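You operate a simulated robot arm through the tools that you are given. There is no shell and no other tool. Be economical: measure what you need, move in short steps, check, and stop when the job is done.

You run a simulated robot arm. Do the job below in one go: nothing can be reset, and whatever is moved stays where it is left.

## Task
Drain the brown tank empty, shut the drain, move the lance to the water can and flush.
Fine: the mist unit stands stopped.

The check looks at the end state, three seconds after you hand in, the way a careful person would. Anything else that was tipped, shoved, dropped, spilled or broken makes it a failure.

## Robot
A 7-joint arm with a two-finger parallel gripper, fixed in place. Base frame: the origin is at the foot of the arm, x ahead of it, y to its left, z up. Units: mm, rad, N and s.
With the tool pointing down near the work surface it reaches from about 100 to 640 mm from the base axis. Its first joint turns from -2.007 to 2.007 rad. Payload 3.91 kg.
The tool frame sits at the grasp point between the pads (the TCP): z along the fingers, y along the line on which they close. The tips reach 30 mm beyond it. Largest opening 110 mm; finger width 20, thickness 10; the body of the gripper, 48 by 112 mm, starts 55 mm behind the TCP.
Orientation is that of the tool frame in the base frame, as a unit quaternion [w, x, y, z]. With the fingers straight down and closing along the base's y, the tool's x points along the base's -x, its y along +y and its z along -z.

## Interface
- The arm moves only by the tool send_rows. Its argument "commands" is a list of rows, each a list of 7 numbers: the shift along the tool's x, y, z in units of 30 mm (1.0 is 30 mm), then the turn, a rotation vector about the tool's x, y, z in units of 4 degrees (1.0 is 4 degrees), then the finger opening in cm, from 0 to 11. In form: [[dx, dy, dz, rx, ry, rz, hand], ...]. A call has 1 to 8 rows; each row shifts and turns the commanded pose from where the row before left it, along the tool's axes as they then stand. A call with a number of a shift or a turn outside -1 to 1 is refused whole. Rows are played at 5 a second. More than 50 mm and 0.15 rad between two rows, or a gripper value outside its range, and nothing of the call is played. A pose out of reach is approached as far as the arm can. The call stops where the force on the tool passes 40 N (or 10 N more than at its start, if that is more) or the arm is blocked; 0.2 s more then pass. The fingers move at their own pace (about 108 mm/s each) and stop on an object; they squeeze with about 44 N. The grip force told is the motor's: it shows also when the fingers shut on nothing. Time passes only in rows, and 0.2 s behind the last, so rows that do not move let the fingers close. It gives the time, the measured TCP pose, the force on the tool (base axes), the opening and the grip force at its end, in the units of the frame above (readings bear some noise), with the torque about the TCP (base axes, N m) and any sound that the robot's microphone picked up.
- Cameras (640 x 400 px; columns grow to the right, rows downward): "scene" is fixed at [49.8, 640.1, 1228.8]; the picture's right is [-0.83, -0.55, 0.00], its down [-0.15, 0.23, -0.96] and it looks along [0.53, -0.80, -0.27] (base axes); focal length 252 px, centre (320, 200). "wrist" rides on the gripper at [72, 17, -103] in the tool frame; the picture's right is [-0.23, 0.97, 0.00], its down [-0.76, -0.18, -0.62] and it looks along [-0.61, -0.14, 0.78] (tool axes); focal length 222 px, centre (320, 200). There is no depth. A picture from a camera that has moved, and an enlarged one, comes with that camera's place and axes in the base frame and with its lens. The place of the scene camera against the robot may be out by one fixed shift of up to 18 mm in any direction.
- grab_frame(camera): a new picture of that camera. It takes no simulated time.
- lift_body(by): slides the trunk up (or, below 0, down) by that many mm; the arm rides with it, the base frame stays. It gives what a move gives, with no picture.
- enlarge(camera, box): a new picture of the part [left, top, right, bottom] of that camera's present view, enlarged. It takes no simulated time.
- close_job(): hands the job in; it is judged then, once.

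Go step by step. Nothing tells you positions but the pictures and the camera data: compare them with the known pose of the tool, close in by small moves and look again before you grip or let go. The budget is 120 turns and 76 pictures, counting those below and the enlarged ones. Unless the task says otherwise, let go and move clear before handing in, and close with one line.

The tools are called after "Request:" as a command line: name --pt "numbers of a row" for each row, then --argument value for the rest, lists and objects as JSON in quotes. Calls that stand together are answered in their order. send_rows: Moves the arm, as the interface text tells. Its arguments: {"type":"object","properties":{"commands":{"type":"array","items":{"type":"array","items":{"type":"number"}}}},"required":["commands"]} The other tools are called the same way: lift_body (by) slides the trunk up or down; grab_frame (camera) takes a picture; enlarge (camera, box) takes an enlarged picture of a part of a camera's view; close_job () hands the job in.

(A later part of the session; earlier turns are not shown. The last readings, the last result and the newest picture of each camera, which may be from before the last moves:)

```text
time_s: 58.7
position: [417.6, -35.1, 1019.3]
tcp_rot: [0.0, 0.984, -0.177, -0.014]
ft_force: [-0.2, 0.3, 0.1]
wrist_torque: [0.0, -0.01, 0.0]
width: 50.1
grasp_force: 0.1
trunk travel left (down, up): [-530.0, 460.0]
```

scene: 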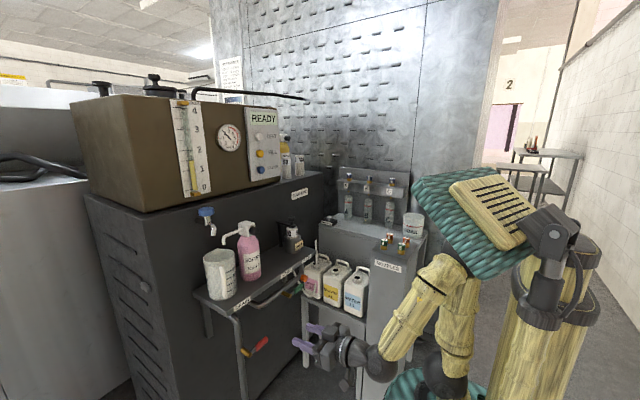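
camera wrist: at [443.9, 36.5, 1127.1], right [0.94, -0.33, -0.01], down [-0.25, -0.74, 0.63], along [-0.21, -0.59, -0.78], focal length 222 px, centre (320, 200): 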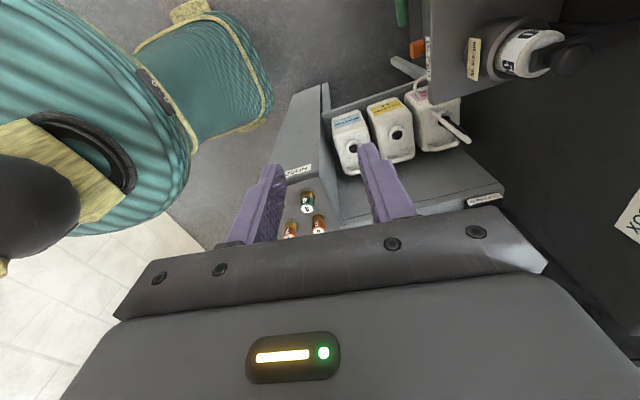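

The yaw is done, with the tool x heading at about -20°. I'll move toward the softener can while staying above the lance top, then add outward pitch.

Request:
send_rows --pt "0.9 0.4 0.5 0 0 0 5" --pt "0.9 0.4 0.5 0 0 0 5" --pt "0.9 0.4 0.5 0 0 0 5" --pt "0.9 0.4 0.5 0 0 0 5" --pt "0.9 0.4 0.5 0 0 0 5" --pt "0.9 0.4 0.5 0 0 0 5" --pt "0.9 0.4 0.5 0 0 0 5" --pt "0.9 0.4 0.5 0 0 0 5"

Request:
send_rows --pt "0 0 0 0 1 0 5" --pt "0 0 0 0 1 0 5" --pt "0 0 0 0 1 0 5" --pt "0 0 0 0 1 0 5" --pt "0 0 0 0 1 0 5" --pt "0 0 0 0 1 0 5" --pt "0 0 0 0 0 0 5"

Request:
grab_frame --camera "wrist"

Request:
grab_frame --camera "scene"

```text
time_s: 60.5
position: [585.3, -199.6, 890.1]
tcp_rot: [-0.001, 0.985, -0.175, -0.014]
ft_force: [-0.5, 0.4, -0.3]
wrist_torque: [0.03, -0.01, 0.0]
width: 50.2
grasp_force: 0.0
trunk travel left (down, up): [-530.0, 460.0]
```

```text
time_s: 62.1
position: [584.4, -198.8, 891.3]
tcp_rot: [0.036, 0.966, -0.172, 0.191]
ft_force: [-0.2, 0.2, 0.1]
wrist_torque: [0.02, 0.0, -0.01]
width: 49.8
grasp_force: 0.0
trunk travel left (down, up): [-530.0, 460.0]
```

```text
38 pictures are left
camera wrist: at [606.1, -224.0, 1012.9], right [-0.53, -0.84, -0.08], down [-0.82, 0.49, 0.29], along [-0.2, 0.22, -0.95], focal length 222 px, centre (320, 200)
```

wrist: 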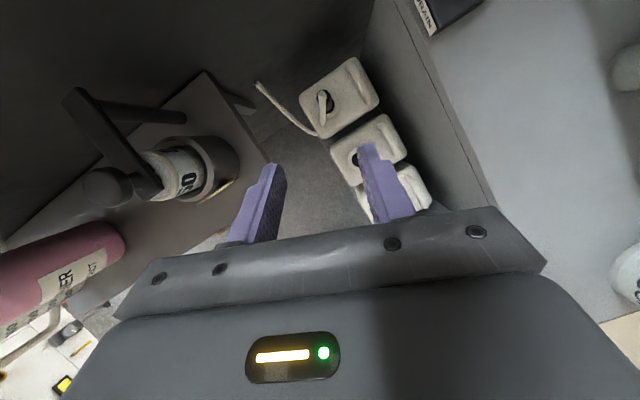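

```text
37 pictures are left
```

scene: 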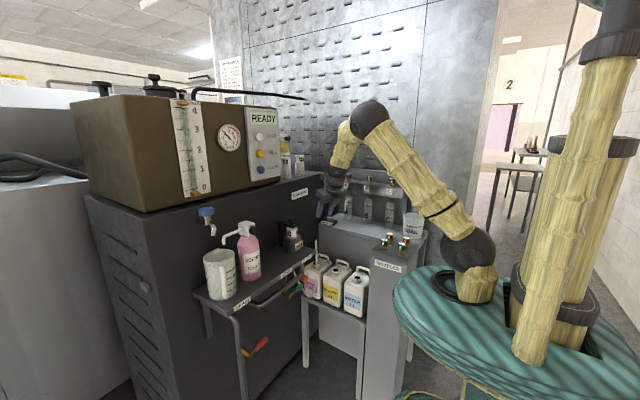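

I have a nearly top-down view of the lance. I'll enlarge it to measure.

Request:
enlarge --camera "wrist" --box '[290, 50, 390, 130]'

```text
5.00 times, centred on (340, 90) of wrist
camera zoom: at [606.1, -224.0, 1012.9], right [-0.53, -0.84, -0.08], down [-0.82, 0.49, 0.29], along [-0.2, 0.22, -0.95], focal length 1111 px, centre (220, 750)
```

zoom: 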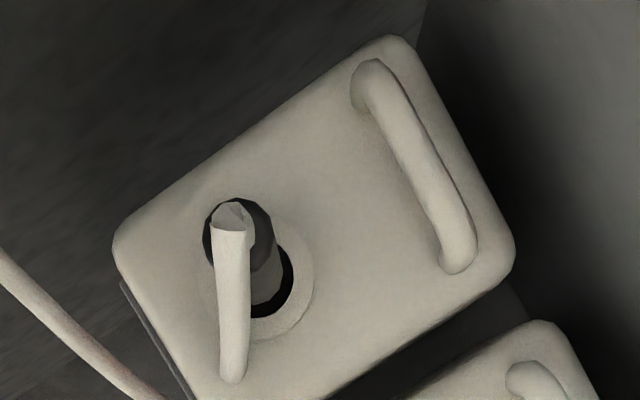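

The lance head is a cylinder of about 18 mm at (650, -230), and the hose trails toward the palm side. I'll move to 70 mm above its top with the fingers open.

Request:
send_rows --pt "0.27 0.05 0.93 0 0 0 6" --pt "0.27 0.05 0.93 0 0 0 6" --pt "0.27 0.05 0.93 0 0 0 6" --pt "0.27 0.05 0.93 0 0 0 6" --pt "0 0 0 0 0 0 6"

Request:
grab_frame --camera "wrist"

```text
time_s: 63.3
position: [651.1, -230.9, 800.3]
tcp_rot: [0.037, 0.966, -0.172, 0.19]
ft_force: [0.8, 0.4, -0.2]
wrist_torque: [0.03, -0.01, 0.02]
width: 59.9
grasp_force: 0.0
trunk travel left (down, up): [-530.0, 460.0]
```

```text
35 pictures are left
camera wrist: at [672.7, -256.1, 922.2], right [-0.53, -0.84, -0.08], down [-0.82, 0.49, 0.29], along [-0.2, 0.22, -0.95], focal length 222 px, centre (320, 200)
```

wrist: 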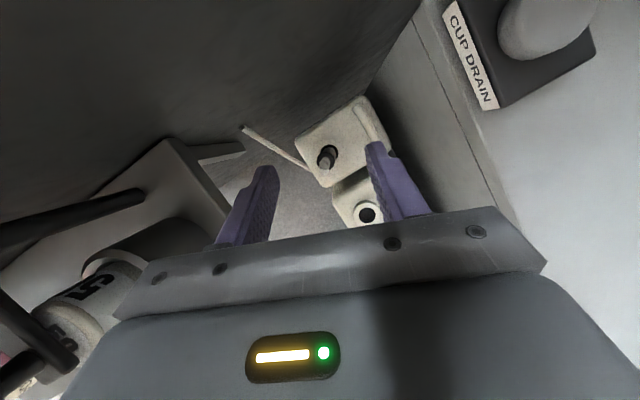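

Request:
enlarge --camera "wrist" --box '[220, 90, 420, 230]'

Request:
enlarge --camera "scene" --box '[290, 190, 370, 290]'

```text
2.86 times, centred on (320, 160) of wrist
camera zoom: at [672.7, -256.1, 922.2], right [-0.53, -0.84, -0.08], down [-0.82, 0.49, 0.29], along [-0.2, 0.22, -0.95], focal length 635 px, centre (320, 314)
```

zoom: 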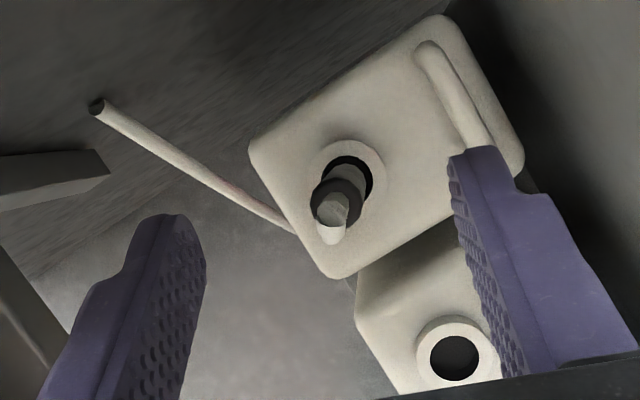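

```text
4.00 times, centred on (330, 240) of scene
camera zoom: at [49.8, 640.1, 1228.8], right [-0.83, -0.55, 0.0], down [-0.15, 0.23, -0.96], along [0.53, -0.8, -0.27], focal length 1010 px, centre (280, 40)
```

zoom: 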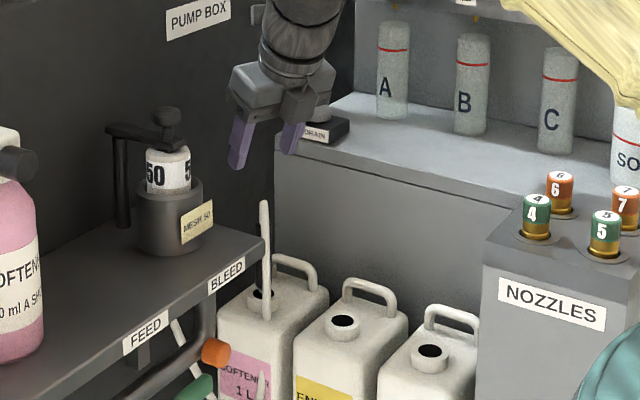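

Wrist triangulation puts the lance at (655, -230), with its top at z between 685 and 730. I'll descend carefully to z≈720 and look again.

Request:
send_rows --pt "-0.23 -0.02 0.63 0 0 0 6" --pt "-0.23 -0.02 0.63 0 0 0 6" --pt "-0.23 -0.02 0.63 0 0 0 6" --pt "-0.23 -0.02 0.63 0 0 0 6" --pt "0 0 0 0 0 0 6"

Request:
enlarge --camera "wrist" --box '[220, 90, 420, 230]'

Request:
enlarge --camera "scene" --box '[290, 190, 370, 290]'

```text
time_s: 64.5
position: [653.5, -229.4, 720.0]
tcp_rot: [0.036, 0.966, -0.171, 0.189]
ft_force: [-0.1, 1.3, -0.1]
wrist_torque: [0.02, -0.03, 0.02]
width: 59.9
grasp_force: 0.0
trunk travel left (down, up): [-530.0, 460.0]
```

```text
2.86 times, centred on (320, 160) of wrist
camera zoom: at [675.8, -254.5, 842.1], right [-0.53, -0.84, -0.08], down [-0.82, 0.49, 0.29], along [-0.2, 0.22, -0.95], focal length 635 px, centre (320, 314)
```

zoom: 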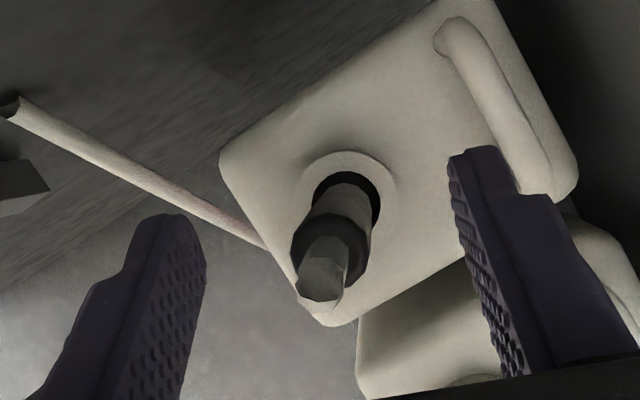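

```text
4.00 times, centred on (330, 240) of scene
camera zoom: at [49.8, 640.1, 1228.8], right [-0.83, -0.55, 0.0], down [-0.15, 0.23, -0.96], along [0.53, -0.8, -0.27], focal length 1010 px, centre (280, 40)
```

zoom: 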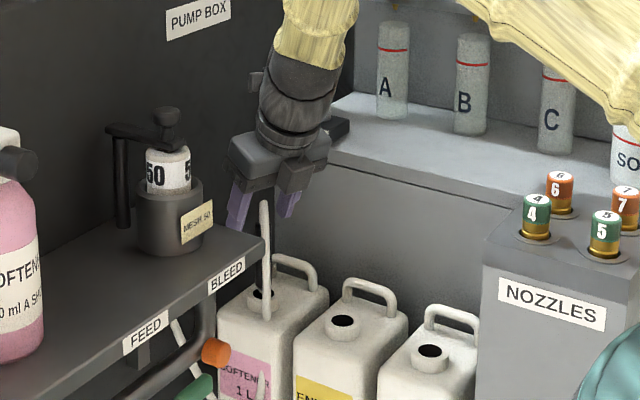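

The lance top triangulates to (656, -230.5, 694), centred between the fingers. I'll descend to z≈670 and look before gripping.

Request:
send_rows --pt "-0.18 0 0.53 0 0 0 6" --pt "-0.18 0 0.53 0 0 0 6" --pt "-0.18 0 0.53 0 0 0 6" --pt "0 0 0 0 0 0 6"

Request:
enlarge --camera "wrist" --box '[220, 90, 420, 230]'

Request:
enlarge --camera "scene" --box '[290, 190, 370, 290]'

```text
time_s: 65.5
position: [659.0, -231.5, 669.9]
tcp_rot: [0.036, 0.966, -0.172, 0.19]
ft_force: [-0.5, 0.4, 0.7]
wrist_torque: [-0.01, 0.02, 0.01]
width: 60.3
grasp_force: 0.0
trunk travel left (down, up): [-530.0, 460.0]
```

```text
2.86 times, centred on (320, 160) of wrist
camera zoom: at [679.7, -256.6, 792.1], right [-0.53, -0.84, -0.08], down [-0.82, 0.49, 0.29], along [-0.2, 0.22, -0.95], focal length 635 px, centre (320, 314)
```

zoom: 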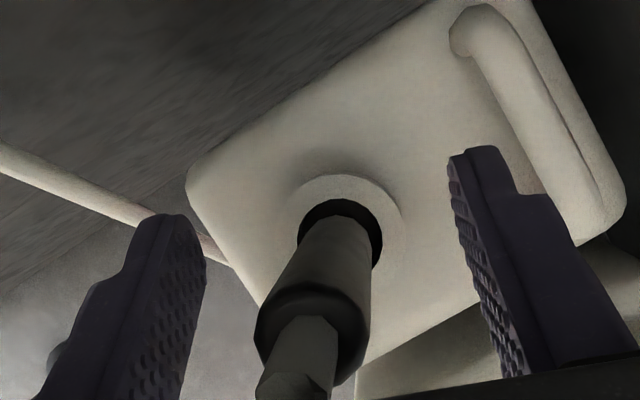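

```text
4.00 times, centred on (330, 240) of scene
camera zoom: at [49.8, 640.1, 1228.8], right [-0.83, -0.55, 0.0], down [-0.15, 0.23, -0.96], along [0.53, -0.8, -0.27], focal length 1010 px, centre (280, 40)
```

zoom: 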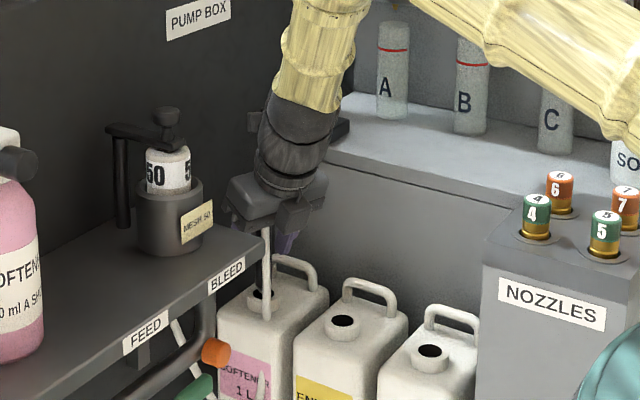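

The lance body is centred at the TCP. I'll grip it.

Request:
send_rows --pt "0 0 0 0 0 0 0" --pt "0 0 0 0 0 0 0" --pt "0 0 0 0 0 0 0" --pt "0 0 0 0 0 0 0"

Request:
enlarge --camera "wrist" --box '[220, 90, 420, 230]'

```text
time_s: 66.5
position: [658.8, -230.3, 670.3]
tcp_rot: [0.036, 0.966, -0.172, 0.19]
ft_force: [-0.4, 0.1, 0.6]
wrist_torque: [0.11, -0.05, 0.01]
width: 18.6
grasp_force: 43.7
trunk travel left (down, up): [-530.0, 460.0]
```

```text
2.86 times, centred on (320, 160) of wrist
camera zoom: at [679.5, -256.4, 792.2], right [-0.53, -0.84, -0.08], down [-0.82, 0.49, 0.29], along [-0.2, 0.22, -0.95], focal length 635 px, centre (320, 314)
```

zoom: 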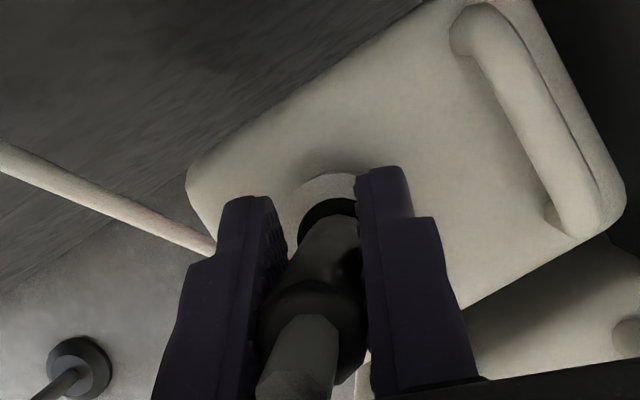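

It's gripped at 18.6 mm. I'll lift straight up with the trunk.

Request:
lift_body --by 130

Request:
enlarge --camera "scene" --box '[280, 140, 400, 300]'

Request:
enlarge --camera "wrist" --box '[220, 60, 460, 230]'

```text
time_s: 68.1
position: [657.4, -231.0, 801.1]
tcp_rot: [0.037, 0.966, -0.172, 0.19]
ft_force: [0.1, -1.0, -0.8]
wrist_torque: [0.0, 0.02, -0.04]
width: 18.6
grasp_force: 43.8
trunk travel left (down, up): [-660.0, 330.0]
```

```text
2.50 times, centred on (340, 220) of scene
camera zoom: at [49.8, 640.1, 1228.8], right [-0.83, -0.55, 0.0], down [-0.15, 0.23, -0.96], along [0.53, -0.8, -0.27], focal length 631 px, centre (270, 150)
```

zoom: 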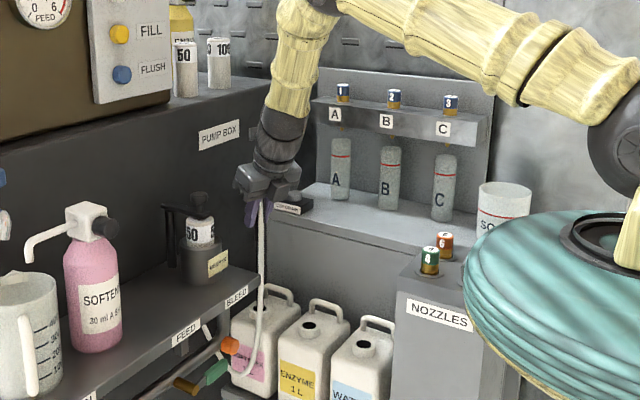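

```text
2.35 times, centred on (340, 145) of wrist
camera zoom: at [679.7, -256.4, 921.9], right [-0.53, -0.84, -0.08], down [-0.82, 0.49, 0.29], along [-0.2, 0.22, -0.95], focal length 523 px, centre (273, 329)
```

zoom: 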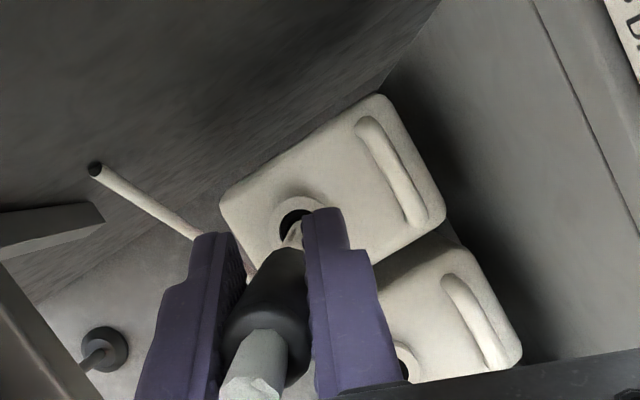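

The lance is coming up but its tip may still be in the neck, so I'll lift more.

Request:
lift_body --by 90

Request:
enlarge --camera "scene" --box '[280, 140, 400, 300]'

Request:
enlarge --camera "wrist" --box '[220, 60, 460, 230]'

```text
time_s: 69.3
position: [658.5, -231.3, 891.2]
tcp_rot: [0.036, 0.966, -0.172, 0.19]
ft_force: [0.0, 0.8, -2.4]
wrist_torque: [-0.01, 0.0, 0.05]
width: 18.4
grasp_force: 44.2
trunk travel left (down, up): [-750.0, 240.0]
```

```text
2.50 times, centred on (340, 220) of scene
camera zoom: at [49.8, 640.1, 1228.8], right [-0.83, -0.55, 0.0], down [-0.15, 0.23, -0.96], along [0.53, -0.8, -0.27], focal length 631 px, centre (270, 150)
```

zoom: 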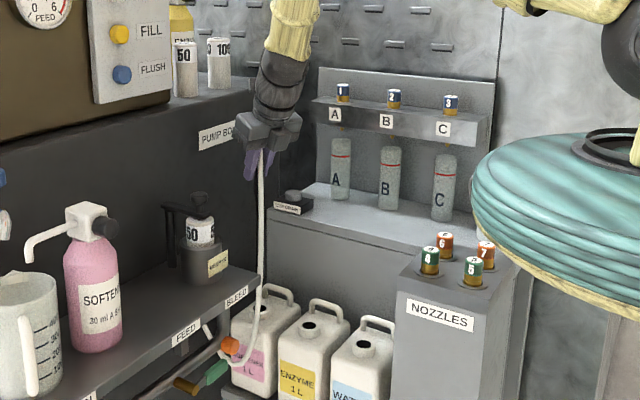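

```text
2.35 times, centred on (340, 145) of wrist
camera zoom: at [679.7, -256.4, 1011.9], right [-0.53, -0.84, -0.08], down [-0.82, 0.49, 0.29], along [-0.2, 0.22, -0.95], focal length 523 px, centre (273, 329)
```

zoom: 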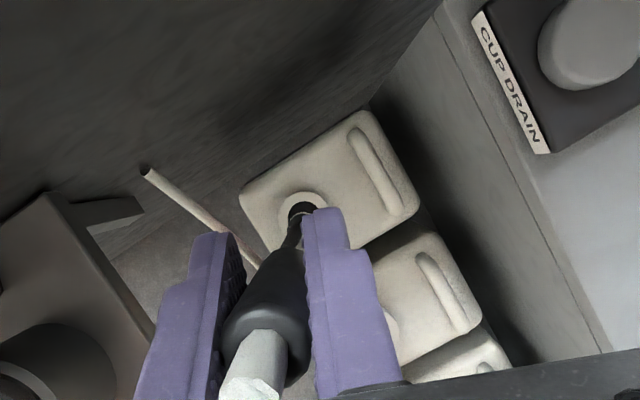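

Request:
enlarge --camera "scene" --box '[305, 195, 355, 275]'

```text
5.00 times, centred on (330, 235) of scene
camera zoom: at [49.8, 640.1, 1228.8], right [-0.83, -0.55, 0.0], down [-0.15, 0.23, -0.96], along [0.53, -0.8, -0.27], focal length 1262 px, centre (270, 25)
```

zoom: 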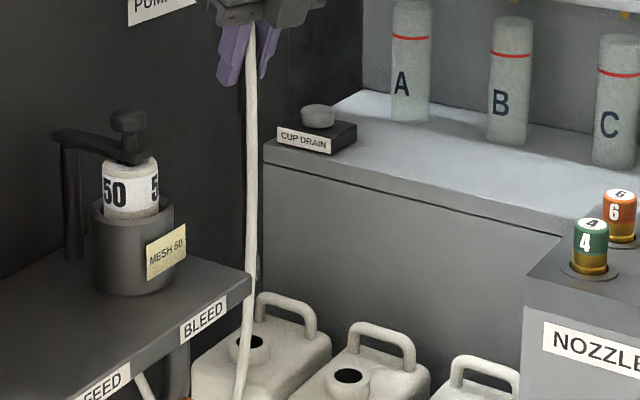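

The tip has cleared the neck. I'll carry the lance along -x over to the water can.

Request:
send_rows --pt "-0.72 0.287 -0.296 0 0 0 0" --pt "-0.72 0.287 -0.296 0 0 0 0" --pt "-0.72 0.287 -0.296 0 0 0 0" --pt "-0.72 0.287 -0.296 0 0 0 0" --pt "-0.72 0.287 -0.296 0 0 0 0" --pt "-0.72 0.287 -0.296 0 0 0 0" --pt "-0.72 0.287 -0.296 0 0 0 0" --pt "-0.72 0.287 -0.296 0 0 0 0"

Request:
grab_frame --camera "wrist"

Request:
enlarge --camera "scene" --box '[300, 180, 420, 300]'

```text
time_s: 71.1
position: [458.8, -229.8, 892.0]
tcp_rot: [0.035, 0.966, -0.172, 0.19]
ft_force: [-0.9, -0.7, -1.1]
wrist_torque: [0.0, -0.02, 0.03]
width: 18.7
grasp_force: 44.0
trunk travel left (down, up): [-750.0, 240.0]
```

```text
22 pictures are left
camera wrist: at [480.1, -255.7, 1013.3], right [-0.53, -0.84, -0.08], down [-0.82, 0.49, 0.29], along [-0.2, 0.22, -0.95], focal length 222 px, centre (320, 200)
```

wrist: 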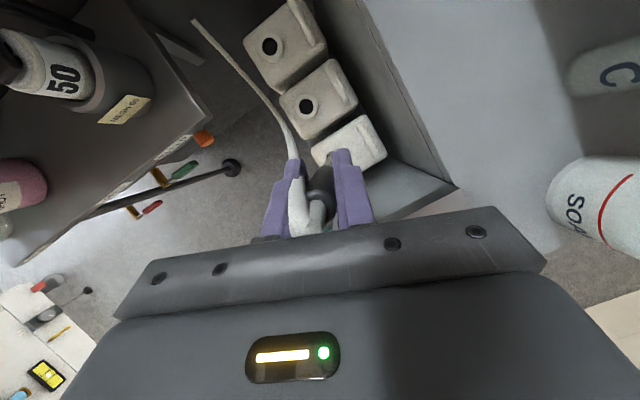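

```text
3.33 times, centred on (360, 240) of scene
camera zoom: at [49.8, 640.1, 1228.8], right [-0.83, -0.55, 0.0], down [-0.15, 0.23, -0.96], along [0.53, -0.8, -0.27], focal length 842 px, centre (187, 67)
```

zoom: 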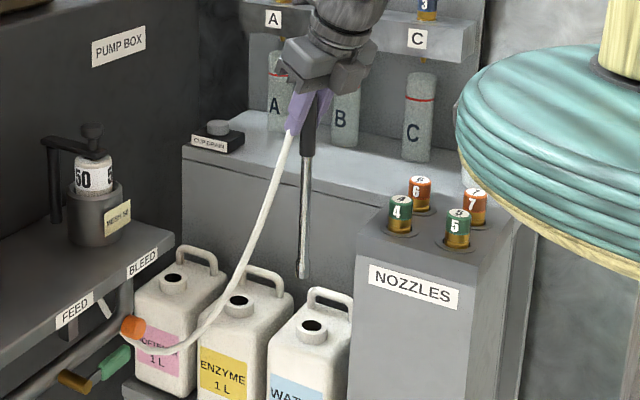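

The lance hangs vertical, with its tip about 70 mm above the rims. The water hole works out at about (442, -230), so I'll shift there, descend 45 mm and check.

Request:
send_rows --pt "-0.486 0.194 -0.2 0 0 0 0" --pt "-0.19 0 0.463 0 0 0 0" --pt "-0.19 0 0.463 0 0 0 0" --pt "-0.19 0 0.463 0 0 0 0" --pt "0 0 0 0 0 0 0" --pt "0 0 0 0 0 0 0"

Request:
enlarge --camera "scene" --box '[335, 220, 385, 290]'

Request:
enlarge --camera "wrist" --box '[230, 40, 410, 240]'

```text
time_s: 72.5
position: [444.8, -230.6, 845.9]
tcp_rot: [0.037, 0.966, -0.172, 0.19]
ft_force: [0.7, -0.3, -0.3]
wrist_torque: [0.01, 0.05, -0.02]
width: 18.2
grasp_force: 43.9
trunk travel left (down, up): [-750.0, 240.0]
```

```text
5.71 times, centred on (360, 255) of scene
camera zoom: at [49.8, 640.1, 1228.8], right [-0.83, -0.55, 0.0], down [-0.15, 0.23, -0.96], along [0.53, -0.8, -0.27], focal length 1443 px, centre (91, -114)
```

zoom: 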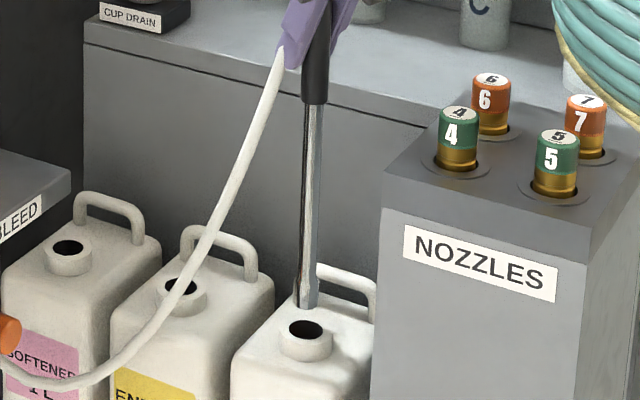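

```text
2.00 times, centred on (320, 140) of wrist
camera zoom: at [465.6, -255.8, 967.8], right [-0.53, -0.84, -0.08], down [-0.82, 0.49, 0.29], along [-0.2, 0.22, -0.95], focal length 444 px, centre (320, 320)
```

zoom: 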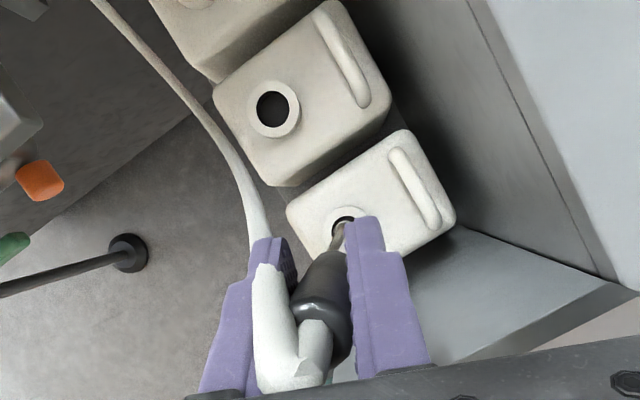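

Request:
enlarge --camera "wrist" --box '[305, 130, 355, 180]'

```text
8.00 times, centred on (330, 155) of wrist
camera zoom: at [465.6, -255.8, 967.8], right [-0.53, -0.84, -0.08], down [-0.82, 0.49, 0.29], along [-0.2, 0.22, -0.95], focal length 1777 px, centre (240, 560)
```

zoom: 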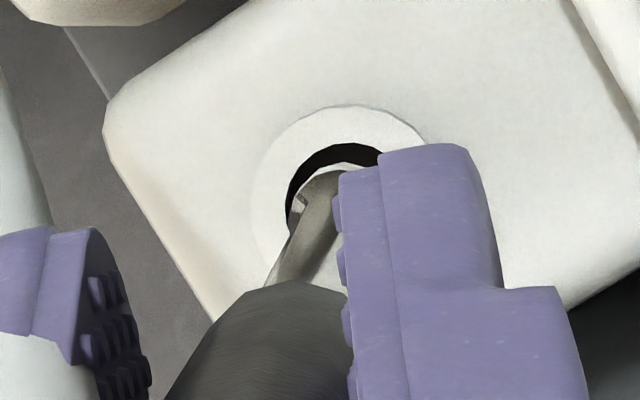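

The tip is within a few mm of the hole centre and about 20–30 mm above the rim. I'll apply a small correction and lower slowly, watching the force.

Request:
send_rows --pt "-0.07 -0.024 -0.03 0 0 0 0" --pt "-0.127 0 0.309 0 0 0 0" --pt "-0.127 0 0.309 0 0 0 0" --pt "-0.127 0 0.309 0 0 0 0" --pt "-0.127 0 0.309 0 0 0 0" --pt "0 0 0 0 0 0 0"

Request:
enlarge --camera "scene" --box '[335, 220, 385, 290]'

Request:
enlarge --camera "wrist" --box '[295, 120, 365, 190]'

```text
time_s: 73.9
position: [441.0, -229.3, 805.6]
tcp_rot: [0.036, 0.966, -0.172, 0.19]
ft_force: [0.9, 0.1, -0.6]
wrist_torque: [0.04, -0.02, 0.02]
width: 18.7
grasp_force: 43.9
trunk travel left (down, up): [-750.0, 240.0]
```

```text
5.71 times, centred on (360, 255) of scene
camera zoom: at [49.8, 640.1, 1228.8], right [-0.83, -0.55, 0.0], down [-0.15, 0.23, -0.96], along [0.53, -0.8, -0.27], focal length 1443 px, centre (91, -114)
```

zoom: 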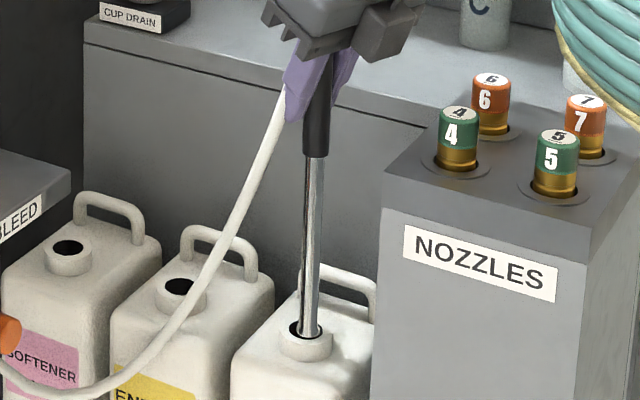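

```text
5.71 times, centred on (330, 155) of wrist
camera zoom: at [462.4, -254.8, 927.8], right [-0.53, -0.84, -0.08], down [-0.82, 0.49, 0.29], along [-0.2, 0.22, -0.95], focal length 1269 px, centre (263, 457)
```

zoom: 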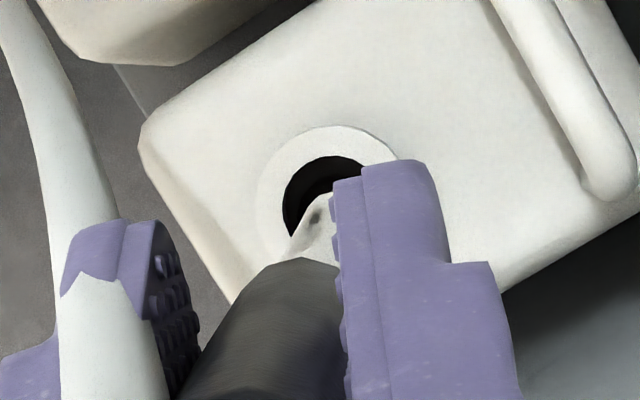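

The tip is at the mouth of the hole and well centred, with no contact force. I'll continue down in stages.

Request:
send_rows --pt "-0.127 0 0.309 0 0 0 0" --pt "-0.127 0 0.309 0 0 0 0" --pt "-0.127 0 0.309 0 0 0 0" --pt "0 0 0 0 0 0 0"

Request:
enlarge --camera "scene" --box '[335, 220, 385, 290]'

```text
time_s: 74.9
position: [440.7, -231.6, 778.1]
tcp_rot: [0.037, 0.966, -0.172, 0.189]
ft_force: [0.3, -0.4, -1.1]
wrist_torque: [0.02, 0.03, 0.04]
width: 18.4
grasp_force: 44.1
trunk travel left (down, up): [-750.0, 240.0]
```

```text
5.71 times, centred on (360, 255) of scene
camera zoom: at [49.8, 640.1, 1228.8], right [-0.83, -0.55, 0.0], down [-0.15, 0.23, -0.96], along [0.53, -0.8, -0.27], focal length 1443 px, centre (91, -114)
```

zoom: 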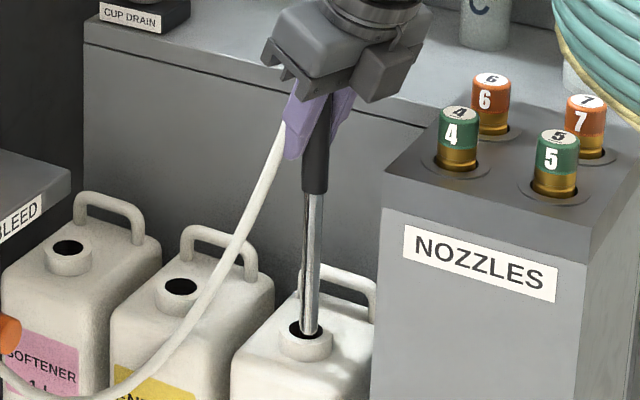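

The lance has entered the water can. At full depth the wrist would come close to the nozzles, so I'll yaw the tool about the lance's vertical axis to lean the wrist away from them.

Request:
send_rows --pt "0 0 0 -0.381 0 0.92 0" --pt "0 0 0 -0.381 0 0.92 0" --pt "0 0 0 -0.381 0 0.92 0" --pt "0 0 0 -0.381 0 0.92 0"

```text
time_s: 75.9
position: [439.8, -230.1, 775.6]
tcp_rot: [0.064, 0.933, -0.305, 0.182]
ft_force: [-0.7, -0.7, -1.3]
wrist_torque: [0.0, -0.05, -0.02]
width: 18.3
grasp_force: 44.2
trunk travel left (down, up): [-750.0, 240.0]
```

Stable so far; I'll continue the yaw.

Request:
send_rows --pt "0 0 0 -0.381 0 0.92 0" --pt "0 0 0 -0.381 0 0.92 0" --pt "0 0 0 -0.381 0 0.92 0" --pt "0 0 0 -0.381 0 0.92 0" --pt "0 0 0 -0.381 0 0.92 0" --pt "0 0 0 0 0 0 0"

Request:
enlarge --camera "scene" --box '[310, 180, 410, 300]'

```text
time_s: 77.3
position: [439.4, -229.9, 776.3]
tcp_rot: [0.094, 0.866, -0.461, 0.171]
ft_force: [0.4, 0.2, -2.0]
wrist_torque: [0.0, 0.01, 0.03]
width: 18.8
grasp_force: 44.0
trunk travel left (down, up): [-750.0, 240.0]
```

```text
3.33 times, centred on (360, 240) of scene
camera zoom: at [49.8, 640.1, 1228.8], right [-0.83, -0.55, 0.0], down [-0.15, 0.23, -0.96], along [0.53, -0.8, -0.27], focal length 842 px, centre (187, 67)
```

zoom: 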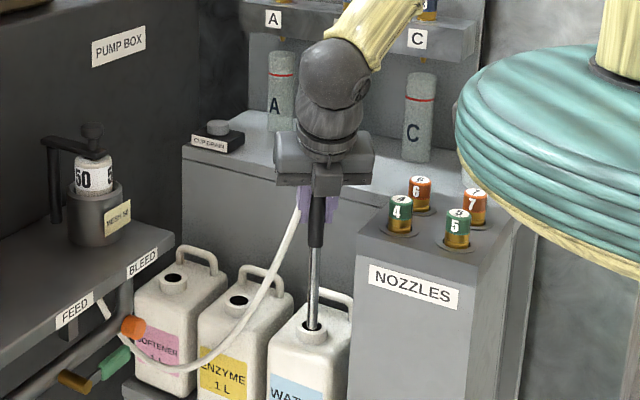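

Lowered here, the gripper's corner would hit the nozzle stand (edge x≈368, top z≈765). I'll yaw further to a heading of about -100°, so the wrist leans to +y clear of it.

Request:
send_rows --pt "0 0 0 -0.383 0 0.92 0" --pt "0 0 0 -0.383 0 0.92 0" --pt "0 0 0 -0.383 0 0.92 0" --pt "0 0 0 -0.383 0 0.92 0" --pt "0 0 0 -0.383 0 0.92 0" --pt "0 0 0 0 0 0 0"

Request:
send_rows --pt "0 0 0 -0.383 0 0.92 0" --pt "0 0 0 -0.383 0 0.92 0" --pt "0 0 0 -0.383 0 0.92 0" --pt "0 0 0 -0.383 0 0.92 0" --pt "0 0 0 -0.383 0 0.92 0" --pt "0 0 0 0 0 0 0"

Request:
enlarge --camera "scene" --box '[310, 180, 410, 300]'

```text
time_s: 78.7
position: [440.8, -229.8, 776.0]
tcp_rot: [0.123, 0.773, -0.603, 0.153]
ft_force: [0.0, -0.9, -1.5]
wrist_torque: [0.01, 0.0, 0.01]
width: 18.5
grasp_force: 44.0
trunk travel left (down, up): [-750.0, 240.0]
```

```text
time_s: 80.1
position: [439.9, -231.1, 775.7]
tcp_rot: [-0.148, -0.656, 0.728, -0.13]
ft_force: [0.0, 0.5, -1.2]
wrist_torque: [0.02, 0.01, 0.01]
width: 18.6
grasp_force: 44.5
trunk travel left (down, up): [-750.0, 240.0]
```

```text
3.33 times, centred on (360, 240) of scene
camera zoom: at [49.8, 640.1, 1228.8], right [-0.83, -0.55, 0.0], down [-0.15, 0.23, -0.96], along [0.53, -0.8, -0.27], focal length 842 px, centre (187, 67)
```

zoom: 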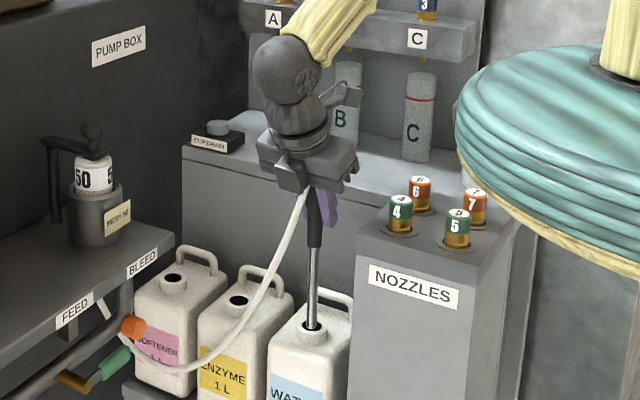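

The lance is still vertical and the wrist now leans clear of the stand. I'll lower in guarded steps.

Request:
send_rows --pt "-0.129 0 0.308 0 0 0 0" --pt "-0.129 0 0.308 0 0 0 0" --pt "-0.129 0 0.308 0 0 0 0" --pt "-0.129 0 0.308 0 0 0 0" --pt "-0.129 0 0.308 0 0 0 0" --pt "-0.129 0 0.308 0 0 0 0" --pt "0 0 0 0 0 0 0"

Request:
enlarge --camera "scene" --box '[310, 180, 410, 300]'

```text
time_s: 81.7
position: [440.4, -230.4, 713.8]
tcp_rot: [-0.148, -0.657, 0.727, -0.131]
ft_force: [-0.3, 0.3, -0.9]
wrist_torque: [0.0, 0.01, -0.01]
width: 18.4
grasp_force: 44.4
trunk travel left (down, up): [-750.0, 240.0]
```

```text
3.33 times, centred on (360, 240) of scene
camera zoom: at [49.8, 640.1, 1228.8], right [-0.83, -0.55, 0.0], down [-0.15, 0.23, -0.96], along [0.53, -0.8, -0.27], focal length 842 px, centre (187, 67)
```

zoom: 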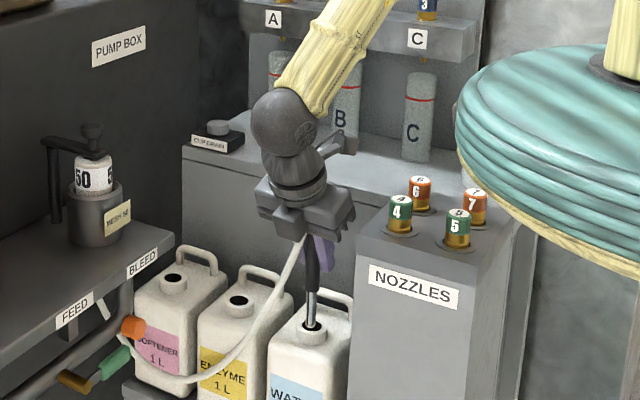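

There is no contact. I'll go down about 40 mm more to the original seating height.

Request:
send_rows --pt "-0.129 0 0.308 0 0 0 0" --pt "-0.129 0 0.308 0 0 0 0" --pt "-0.129 0 0.308 0 0 0 0" --pt "-0.1 0 0.24 0 0 0 0" --pt "0 0 0 0 0 0 0"

Request:
enlarge --camera "scene" --box '[310, 180, 410, 300]'

```text
time_s: 82.9
position: [440.1, -230.5, 679.0]
tcp_rot: [-0.149, -0.656, 0.729, -0.13]
ft_force: [-0.2, 0.7, -1.6]
wrist_torque: [-0.03, 0.02, 0.02]
width: 18.4
grasp_force: 44.3
trunk travel left (down, up): [-750.0, 240.0]
```

```text
3.33 times, centred on (360, 240) of scene
camera zoom: at [49.8, 640.1, 1228.8], right [-0.83, -0.55, 0.0], down [-0.15, 0.23, -0.96], along [0.53, -0.8, -0.27], focal length 842 px, centre (187, 67)
```

zoom: 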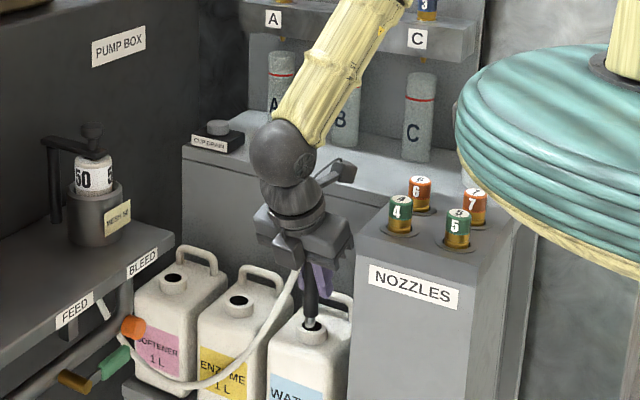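

Request:
send_rows --pt "-0.04 0 0.1 0 0 0 0" --pt "-0.04 0 0.1 0 0 0 0" --pt "-0.04 0 0.1 0 0 0 0" --pt "0 0 0 0 0 0 0"

```text
time_s: 83.9
position: [438.6, -229.0, 672.3]
tcp_rot: [-0.147, -0.656, 0.728, -0.132]
ft_force: [-1.5, 3.1, 31.1]
wrist_torque: [0.87, 0.42, 0.04]
width: 18.6
grasp_force: 44.2
trunk travel left (down, up): [-750.0, 240.0]
```

The lance is seated on the bottom. I'll relieve the load, open the fingers, and check.

Request:
send_rows --pt "0.025 0 -0.06 0 0 0 0" --pt "0 0 0 0 0 0 0" --pt "0 0 0 0 0 0 2.5" --pt "0 0 0 0 0 0 4" --pt "0 0 0 0 0 0 5" --pt "0 0 0 0 0 0 5"

Request:
grab_frame --camera "wrist"

```text
time_s: 85.3
position: [440.6, -230.6, 671.0]
tcp_rot: [-0.148, -0.656, 0.728, -0.13]
ft_force: [0.2, -0.8, -0.3]
wrist_torque: [0.02, 0.03, 0.0]
width: 50.2
grasp_force: 0.0
trunk travel left (down, up): [-750.0, 240.0]
```

```text
10 pictures are left
camera wrist: at [422.0, -255.6, 792.2], right [-0.95, 0.31, -0.08], down [0.28, 0.92, 0.28], along [0.16, 0.24, -0.96], focal length 222 px, centre (320, 200)
```

wrist: 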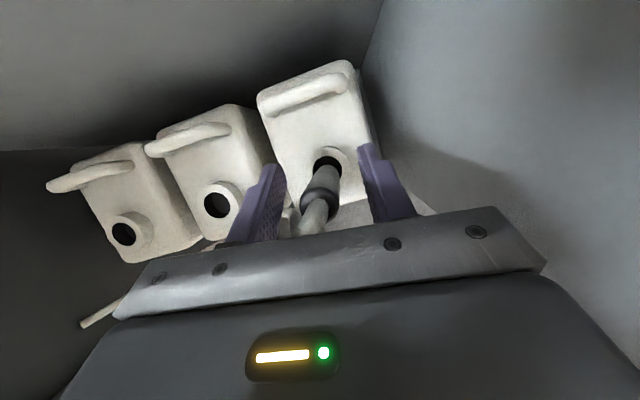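

The lance stands in the water can. I'll lift the open gripper straight up off it with the trunk.

Request:
lift_body --by 200

Request:
enlarge --camera "scene" --box '[280, 160, 420, 320]'

```text
time_s: 87.5
position: [440.5, -230.9, 870.2]
tcp_rot: [-0.148, -0.657, 0.728, -0.13]
ft_force: [0.3, -0.6, 1.0]
wrist_torque: [0.0, -0.01, 0.02]
width: 50.0
grasp_force: 0.1
trunk travel left (down, up): [-950.0, 40.0]
```

```text
2.50 times, centred on (350, 240) of scene
camera zoom: at [49.8, 640.1, 1228.8], right [-0.83, -0.55, 0.0], down [-0.15, 0.23, -0.96], along [0.53, -0.8, -0.27], focal length 631 px, centre (245, 100)
```

zoom: 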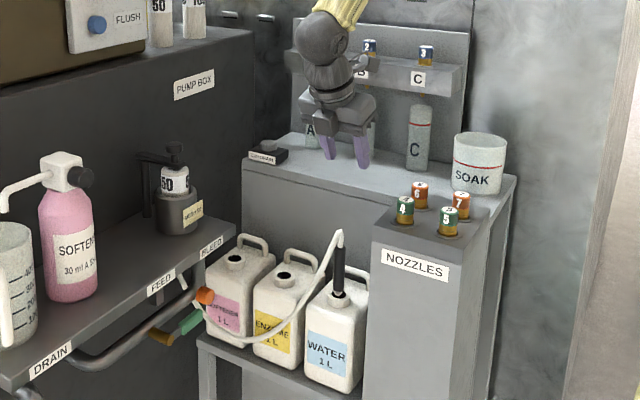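

The lance is upright in WATER with the hose attached, and nothing else was disturbed. Next is the FLUSH button: I'll move up and toward y≈0, then yaw back.

Request:
send_rows --pt "-0.52 0.09 -0.894 0 0 0 0" --pt "-0.52 0.09 -0.894 0 0 0 0" --pt "-0.52 0.09 -0.894 0 0 0 0" --pt "-0.52 0.09 -0.894 0 0 0 0" --pt "-0.52 0.09 -0.894 0 0 0 0" --pt "-0.52 0.09 -0.894 0 0 0 0" --pt "-0.52 0.09 -0.894 0 0 0 0" --pt "-0.52 0.09 -0.894 0 0 0 0"

Request:
send_rows --pt "0 0 0 0.383 0 -0.92 0" --pt "0 0 0 0.383 0 -0.92 0" --pt "0 0 0 0.383 0 -0.92 0" --pt "0 0 0 0.383 0 -0.92 0" --pt "0 0 0 0.383 0 -0.92 0" --pt "0 0 0 0.383 0 -0.92 0" --pt "0 0 0 0.383 0 -0.92 0" --pt "0 0 0 0.383 0 -0.92 0"

Request:
send_rows --pt "0 0 0 0.383 0 -0.92 0" --pt "0 0 0 0.383 0 -0.92 0" --pt "0 0 0 0.383 0 -0.92 0" --pt "0 0 0 0.383 0 -0.92 0" --pt "0 0 0 0.383 0 -0.92 0" --pt "0 0 0 0.383 0 -0.92 0" --pt "0 0 0 0.383 0 -0.92 0" --pt "0 0 0 0.383 0 -0.92 0"

Request:
send_rows --pt "0 0 0 0.383 0 -0.92 0" --pt "0 0 0 0.383 0 -0.92 0" --pt "0 0 0 0.383 0 -0.92 0" --pt "0 0 0 0.383 0 -0.92 0" --pt "0 0 0 0.383 0 -0.92 0" --pt "0 0 0 0.383 0 -0.92 0" --pt "0 0 0 0.383 0 -0.92 0" --pt "0 0 0 0.383 0 -0.92 0"

```text
time_s: 89.3
position: [439.3, -29.4, 1021.0]
tcp_rot: [-0.147, -0.657, 0.728, -0.13]
ft_force: [0.0, -0.4, 0.0]
wrist_torque: [0.01, 0.02, -0.02]
width: 0.1
grasp_force: 37.5
trunk travel left (down, up): [-950.0, 40.0]
```

```text
time_s: 91.1
position: [439.4, -32.2, 1020.4]
tcp_rot: [0.106, 0.832, -0.52, 0.165]
ft_force: [0.2, 0.0, 0.3]
wrist_torque: [0.02, 0.01, 0.0]
width: 0.1
grasp_force: 38.0
trunk travel left (down, up): [-950.0, 40.0]
```

```text
time_s: 92.9
position: [439.7, -30.2, 1021.3]
tcp_rot: [0.055, 0.943, -0.27, 0.187]
ft_force: [-1.0, 0.7, 0.3]
wrist_torque: [0.01, 0.01, -0.02]
width: 0.1
grasp_force: 37.6
trunk travel left (down, up): [-950.0, 40.0]
```

```text
time_s: 94.7
position: [438.5, -30.3, 1020.1]
tcp_rot: [0.001, 0.981, -0.001, 0.194]
ft_force: [-0.7, 0.5, -0.1]
wrist_torque: [0.02, 0.05, -0.04]
width: 0.0
grasp_force: 37.9
trunk travel left (down, up): [-950.0, 40.0]
```

The heading is 0 now. I'll move forward a bit and pitch the tool up to horizontal, with the camera on top.

Request:
send_rows --pt "0.85 -0.25 -0.1 0 0 0 0" --pt "0.85 -0.25 -0.1 0 0 0 0" --pt "0.85 -0.25 -0.1 0 0 0 0" --pt "0.85 -0.25 -0.1 0 0 0 0"

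Request:
send_rows --pt "0 0 0 0 1 0 0" --pt "0 0 0 0 1 0 0" --pt "0 0 0 0 1 0 0" --pt "0 0 0 0 1 0 0" --pt "0 0 0 0 1 0 0" --pt "0 0 0 0 1 0 0" --pt "0 0 0 0 1 0 0" --pt "0 0 0 0 1 0 0"

Request:
send_rows --pt "0 0 0 0 1 0 0" --pt "0 0 0 0 1 0 0" --pt "0 0 0 0 1 0 0" --pt "0 0 0 0 1 0 0" --pt "0 0 0 0 1 0 0" --pt "0 0 0 0 1 0 0" --pt "0 0 0 0 1 0 0" --pt "0 0 0 0 1 0 0"

Request:
grab_frame --camera "wrist"

```text
time_s: 95.7
position: [529.8, -0.3, 1070.6]
tcp_rot: [0.002, 0.981, -0.002, 0.194]
ft_force: [0.3, 1.0, 0.3]
wrist_torque: [-0.04, 0.01, 0.02]
width: 0.4
grasp_force: 38.0
trunk travel left (down, up): [-950.0, 40.0]
```

```text
time_s: 97.5
position: [529.6, -3.2, 1070.4]
tcp_rot: [0.001, 0.889, -0.002, 0.457]
ft_force: [-0.3, 0.0, 0.1]
wrist_torque: [0.02, -0.01, -0.04]
width: 0.0
grasp_force: 37.8
trunk travel left (down, up): [-950.0, 40.0]
```

```text
time_s: 99.3
position: [529.1, -1.7, 1069.1]
tcp_rot: [0.002, 0.73, -0.001, 0.684]
ft_force: [0.6, -0.2, -0.6]
wrist_torque: [0.01, 0.01, 0.05]
width: 0.2
grasp_force: 37.8
trunk travel left (down, up): [-950.0, 40.0]
```

```text
8 pictures are left
camera wrist: at [431.8, -18.6, 1146.9], right [-0.02, -0.97, -0.23], down [-0.67, 0.18, -0.72], along [0.74, 0.14, -0.66], focal length 222 px, centre (320, 200)
```

wrist: 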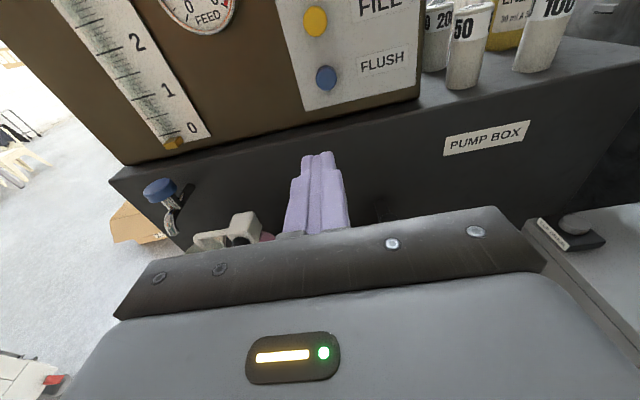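

FLUSH is straight ahead at about (745, -14, 1070). I'll approach to 50–80 mm from the panel and re-measure.

Request:
send_rows --pt "0.09 0.105 0.95 0 0 0 0" --pt "0.09 0.105 0.95 0 0 0 0" --pt "0.09 0.105 0.95 0 0 0 0" --pt "0.09 0.105 0.95 0 0 0 0" --pt "0 0 0 0 0 0 0"

Request:
grab_frame --camera "wrist"

```text
time_s: 100.5
position: [642.6, -15.6, 1073.7]
tcp_rot: [0.001, 0.73, 0.0, 0.684]
ft_force: [0.7, 0.1, 0.3]
wrist_torque: [-0.03, -0.02, 0.01]
width: 0.0
grasp_force: 37.6
trunk travel left (down, up): [-950.0, 40.0]
```

```text
7 pictures are left
camera wrist: at [546.3, -32.5, 1150.7], right [-0.02, -0.97, -0.23], down [-0.67, 0.18, -0.72], along [0.74, 0.14, -0.66], focal length 222 px, centre (320, 200)
```

wrist: 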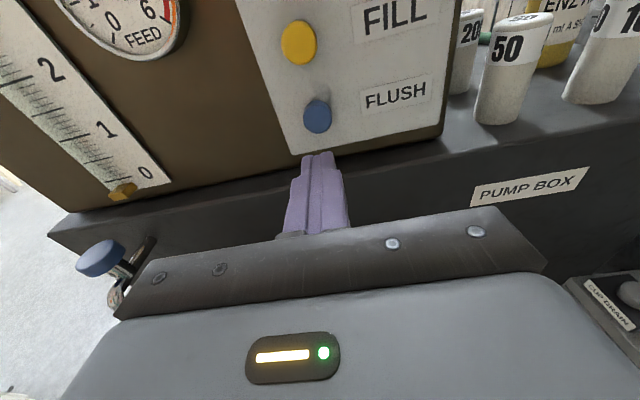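

The button triangulates to (763, -14, 1065). I'll approach to just short of it.

Request:
send_rows --pt "-0.02 -0.02 0.78 0 0 0 0" --pt "-0.02 -0.02 0.78 0 0 0 0" --pt "-0.02 -0.01 0.78 0 0 0 0" --pt "0 0 0 0 0 0 0"

Request:
enlarge --camera "wrist" --box '[250, 60, 410, 220]'

```text
time_s: 101.5
position: [713.9, -14.2, 1065.0]
tcp_rot: [0.001, 0.73, -0.001, 0.684]
ft_force: [-0.3, 0.5, 0.5]
wrist_torque: [-0.02, 0.0, 0.03]
width: 0.0
grasp_force: 37.8
trunk travel left (down, up): [-950.0, 40.0]
```

```text
2.50 times, centred on (330, 140) of wrist
camera zoom: at [615.9, -30.3, 1143.7], right [-0.02, -0.97, -0.23], down [-0.67, 0.18, -0.72], along [0.74, 0.14, -0.66], focal length 555 px, centre (295, 350)
```

zoom: 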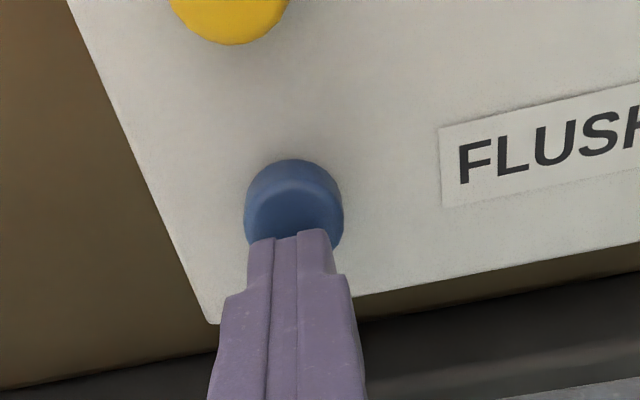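

The tip is aligned but about 5 mm low. I'll raise it and press in small steps.

Request:
send_rows --pt "0.18 0.01 0 0 0 0 0" --pt "0 0 0.15 0 0 0 0" --pt "0 0 0.15 0 0 0 0" --pt "0 0 0.15 0 0 0 0" --pt "0 0 0 0 0 0 0"

```text
time_s: 102.7
position: [724.9, -13.3, 1071.2]
tcp_rot: [0.001, 0.729, 0.0, 0.684]
ft_force: [-9.7, -1.0, 1.6]
wrist_torque: [-0.02, -0.13, -0.02]
width: 0.2
grasp_force: 37.8
trunk travel left (down, up): [-950.0, 40.0]
heard: click
```

I heard a click. I'll back off and read the display.

Request:
send_rows --pt "0 0 -0.5 0 0 0 0" --pt "0 0 -1 0 0 0 0" --pt "0 0 -1 0 0 0 0" --pt "0 0 -1 0 0 0 0" --pt "0 0 -1 0 0 0 0" --pt "0 0 0 0 0 0 0"

Request:
enlarge --camera "scene" --box '[150, 80, 310, 200]'

```text
time_s: 104.1
position: [602.3, -23.9, 1100.3]
tcp_rot: [0.017, 0.718, 0.011, 0.696]
ft_force: [0.0, -0.3, -0.2]
wrist_torque: [0.02, 0.0, -0.03]
width: 0.1
grasp_force: 37.2
trunk travel left (down, up): [-950.0, 40.0]
```

```text
3.33 times, centred on (230, 140) of scene
camera zoom: at [49.8, 640.1, 1228.8], right [-0.83, -0.55, 0.0], down [-0.15, 0.23, -0.96], along [0.53, -0.8, -0.27], focal length 842 px, centre (620, 400)
```

zoom: 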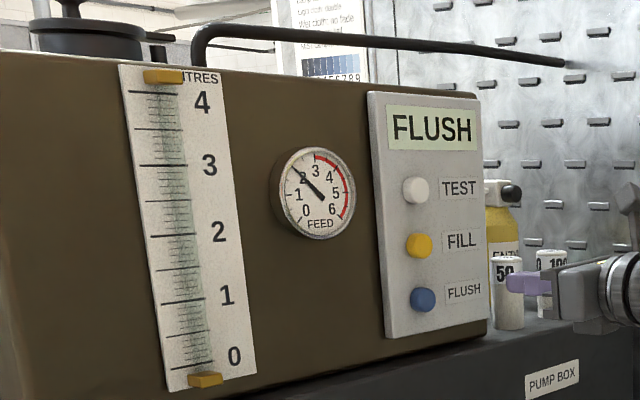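

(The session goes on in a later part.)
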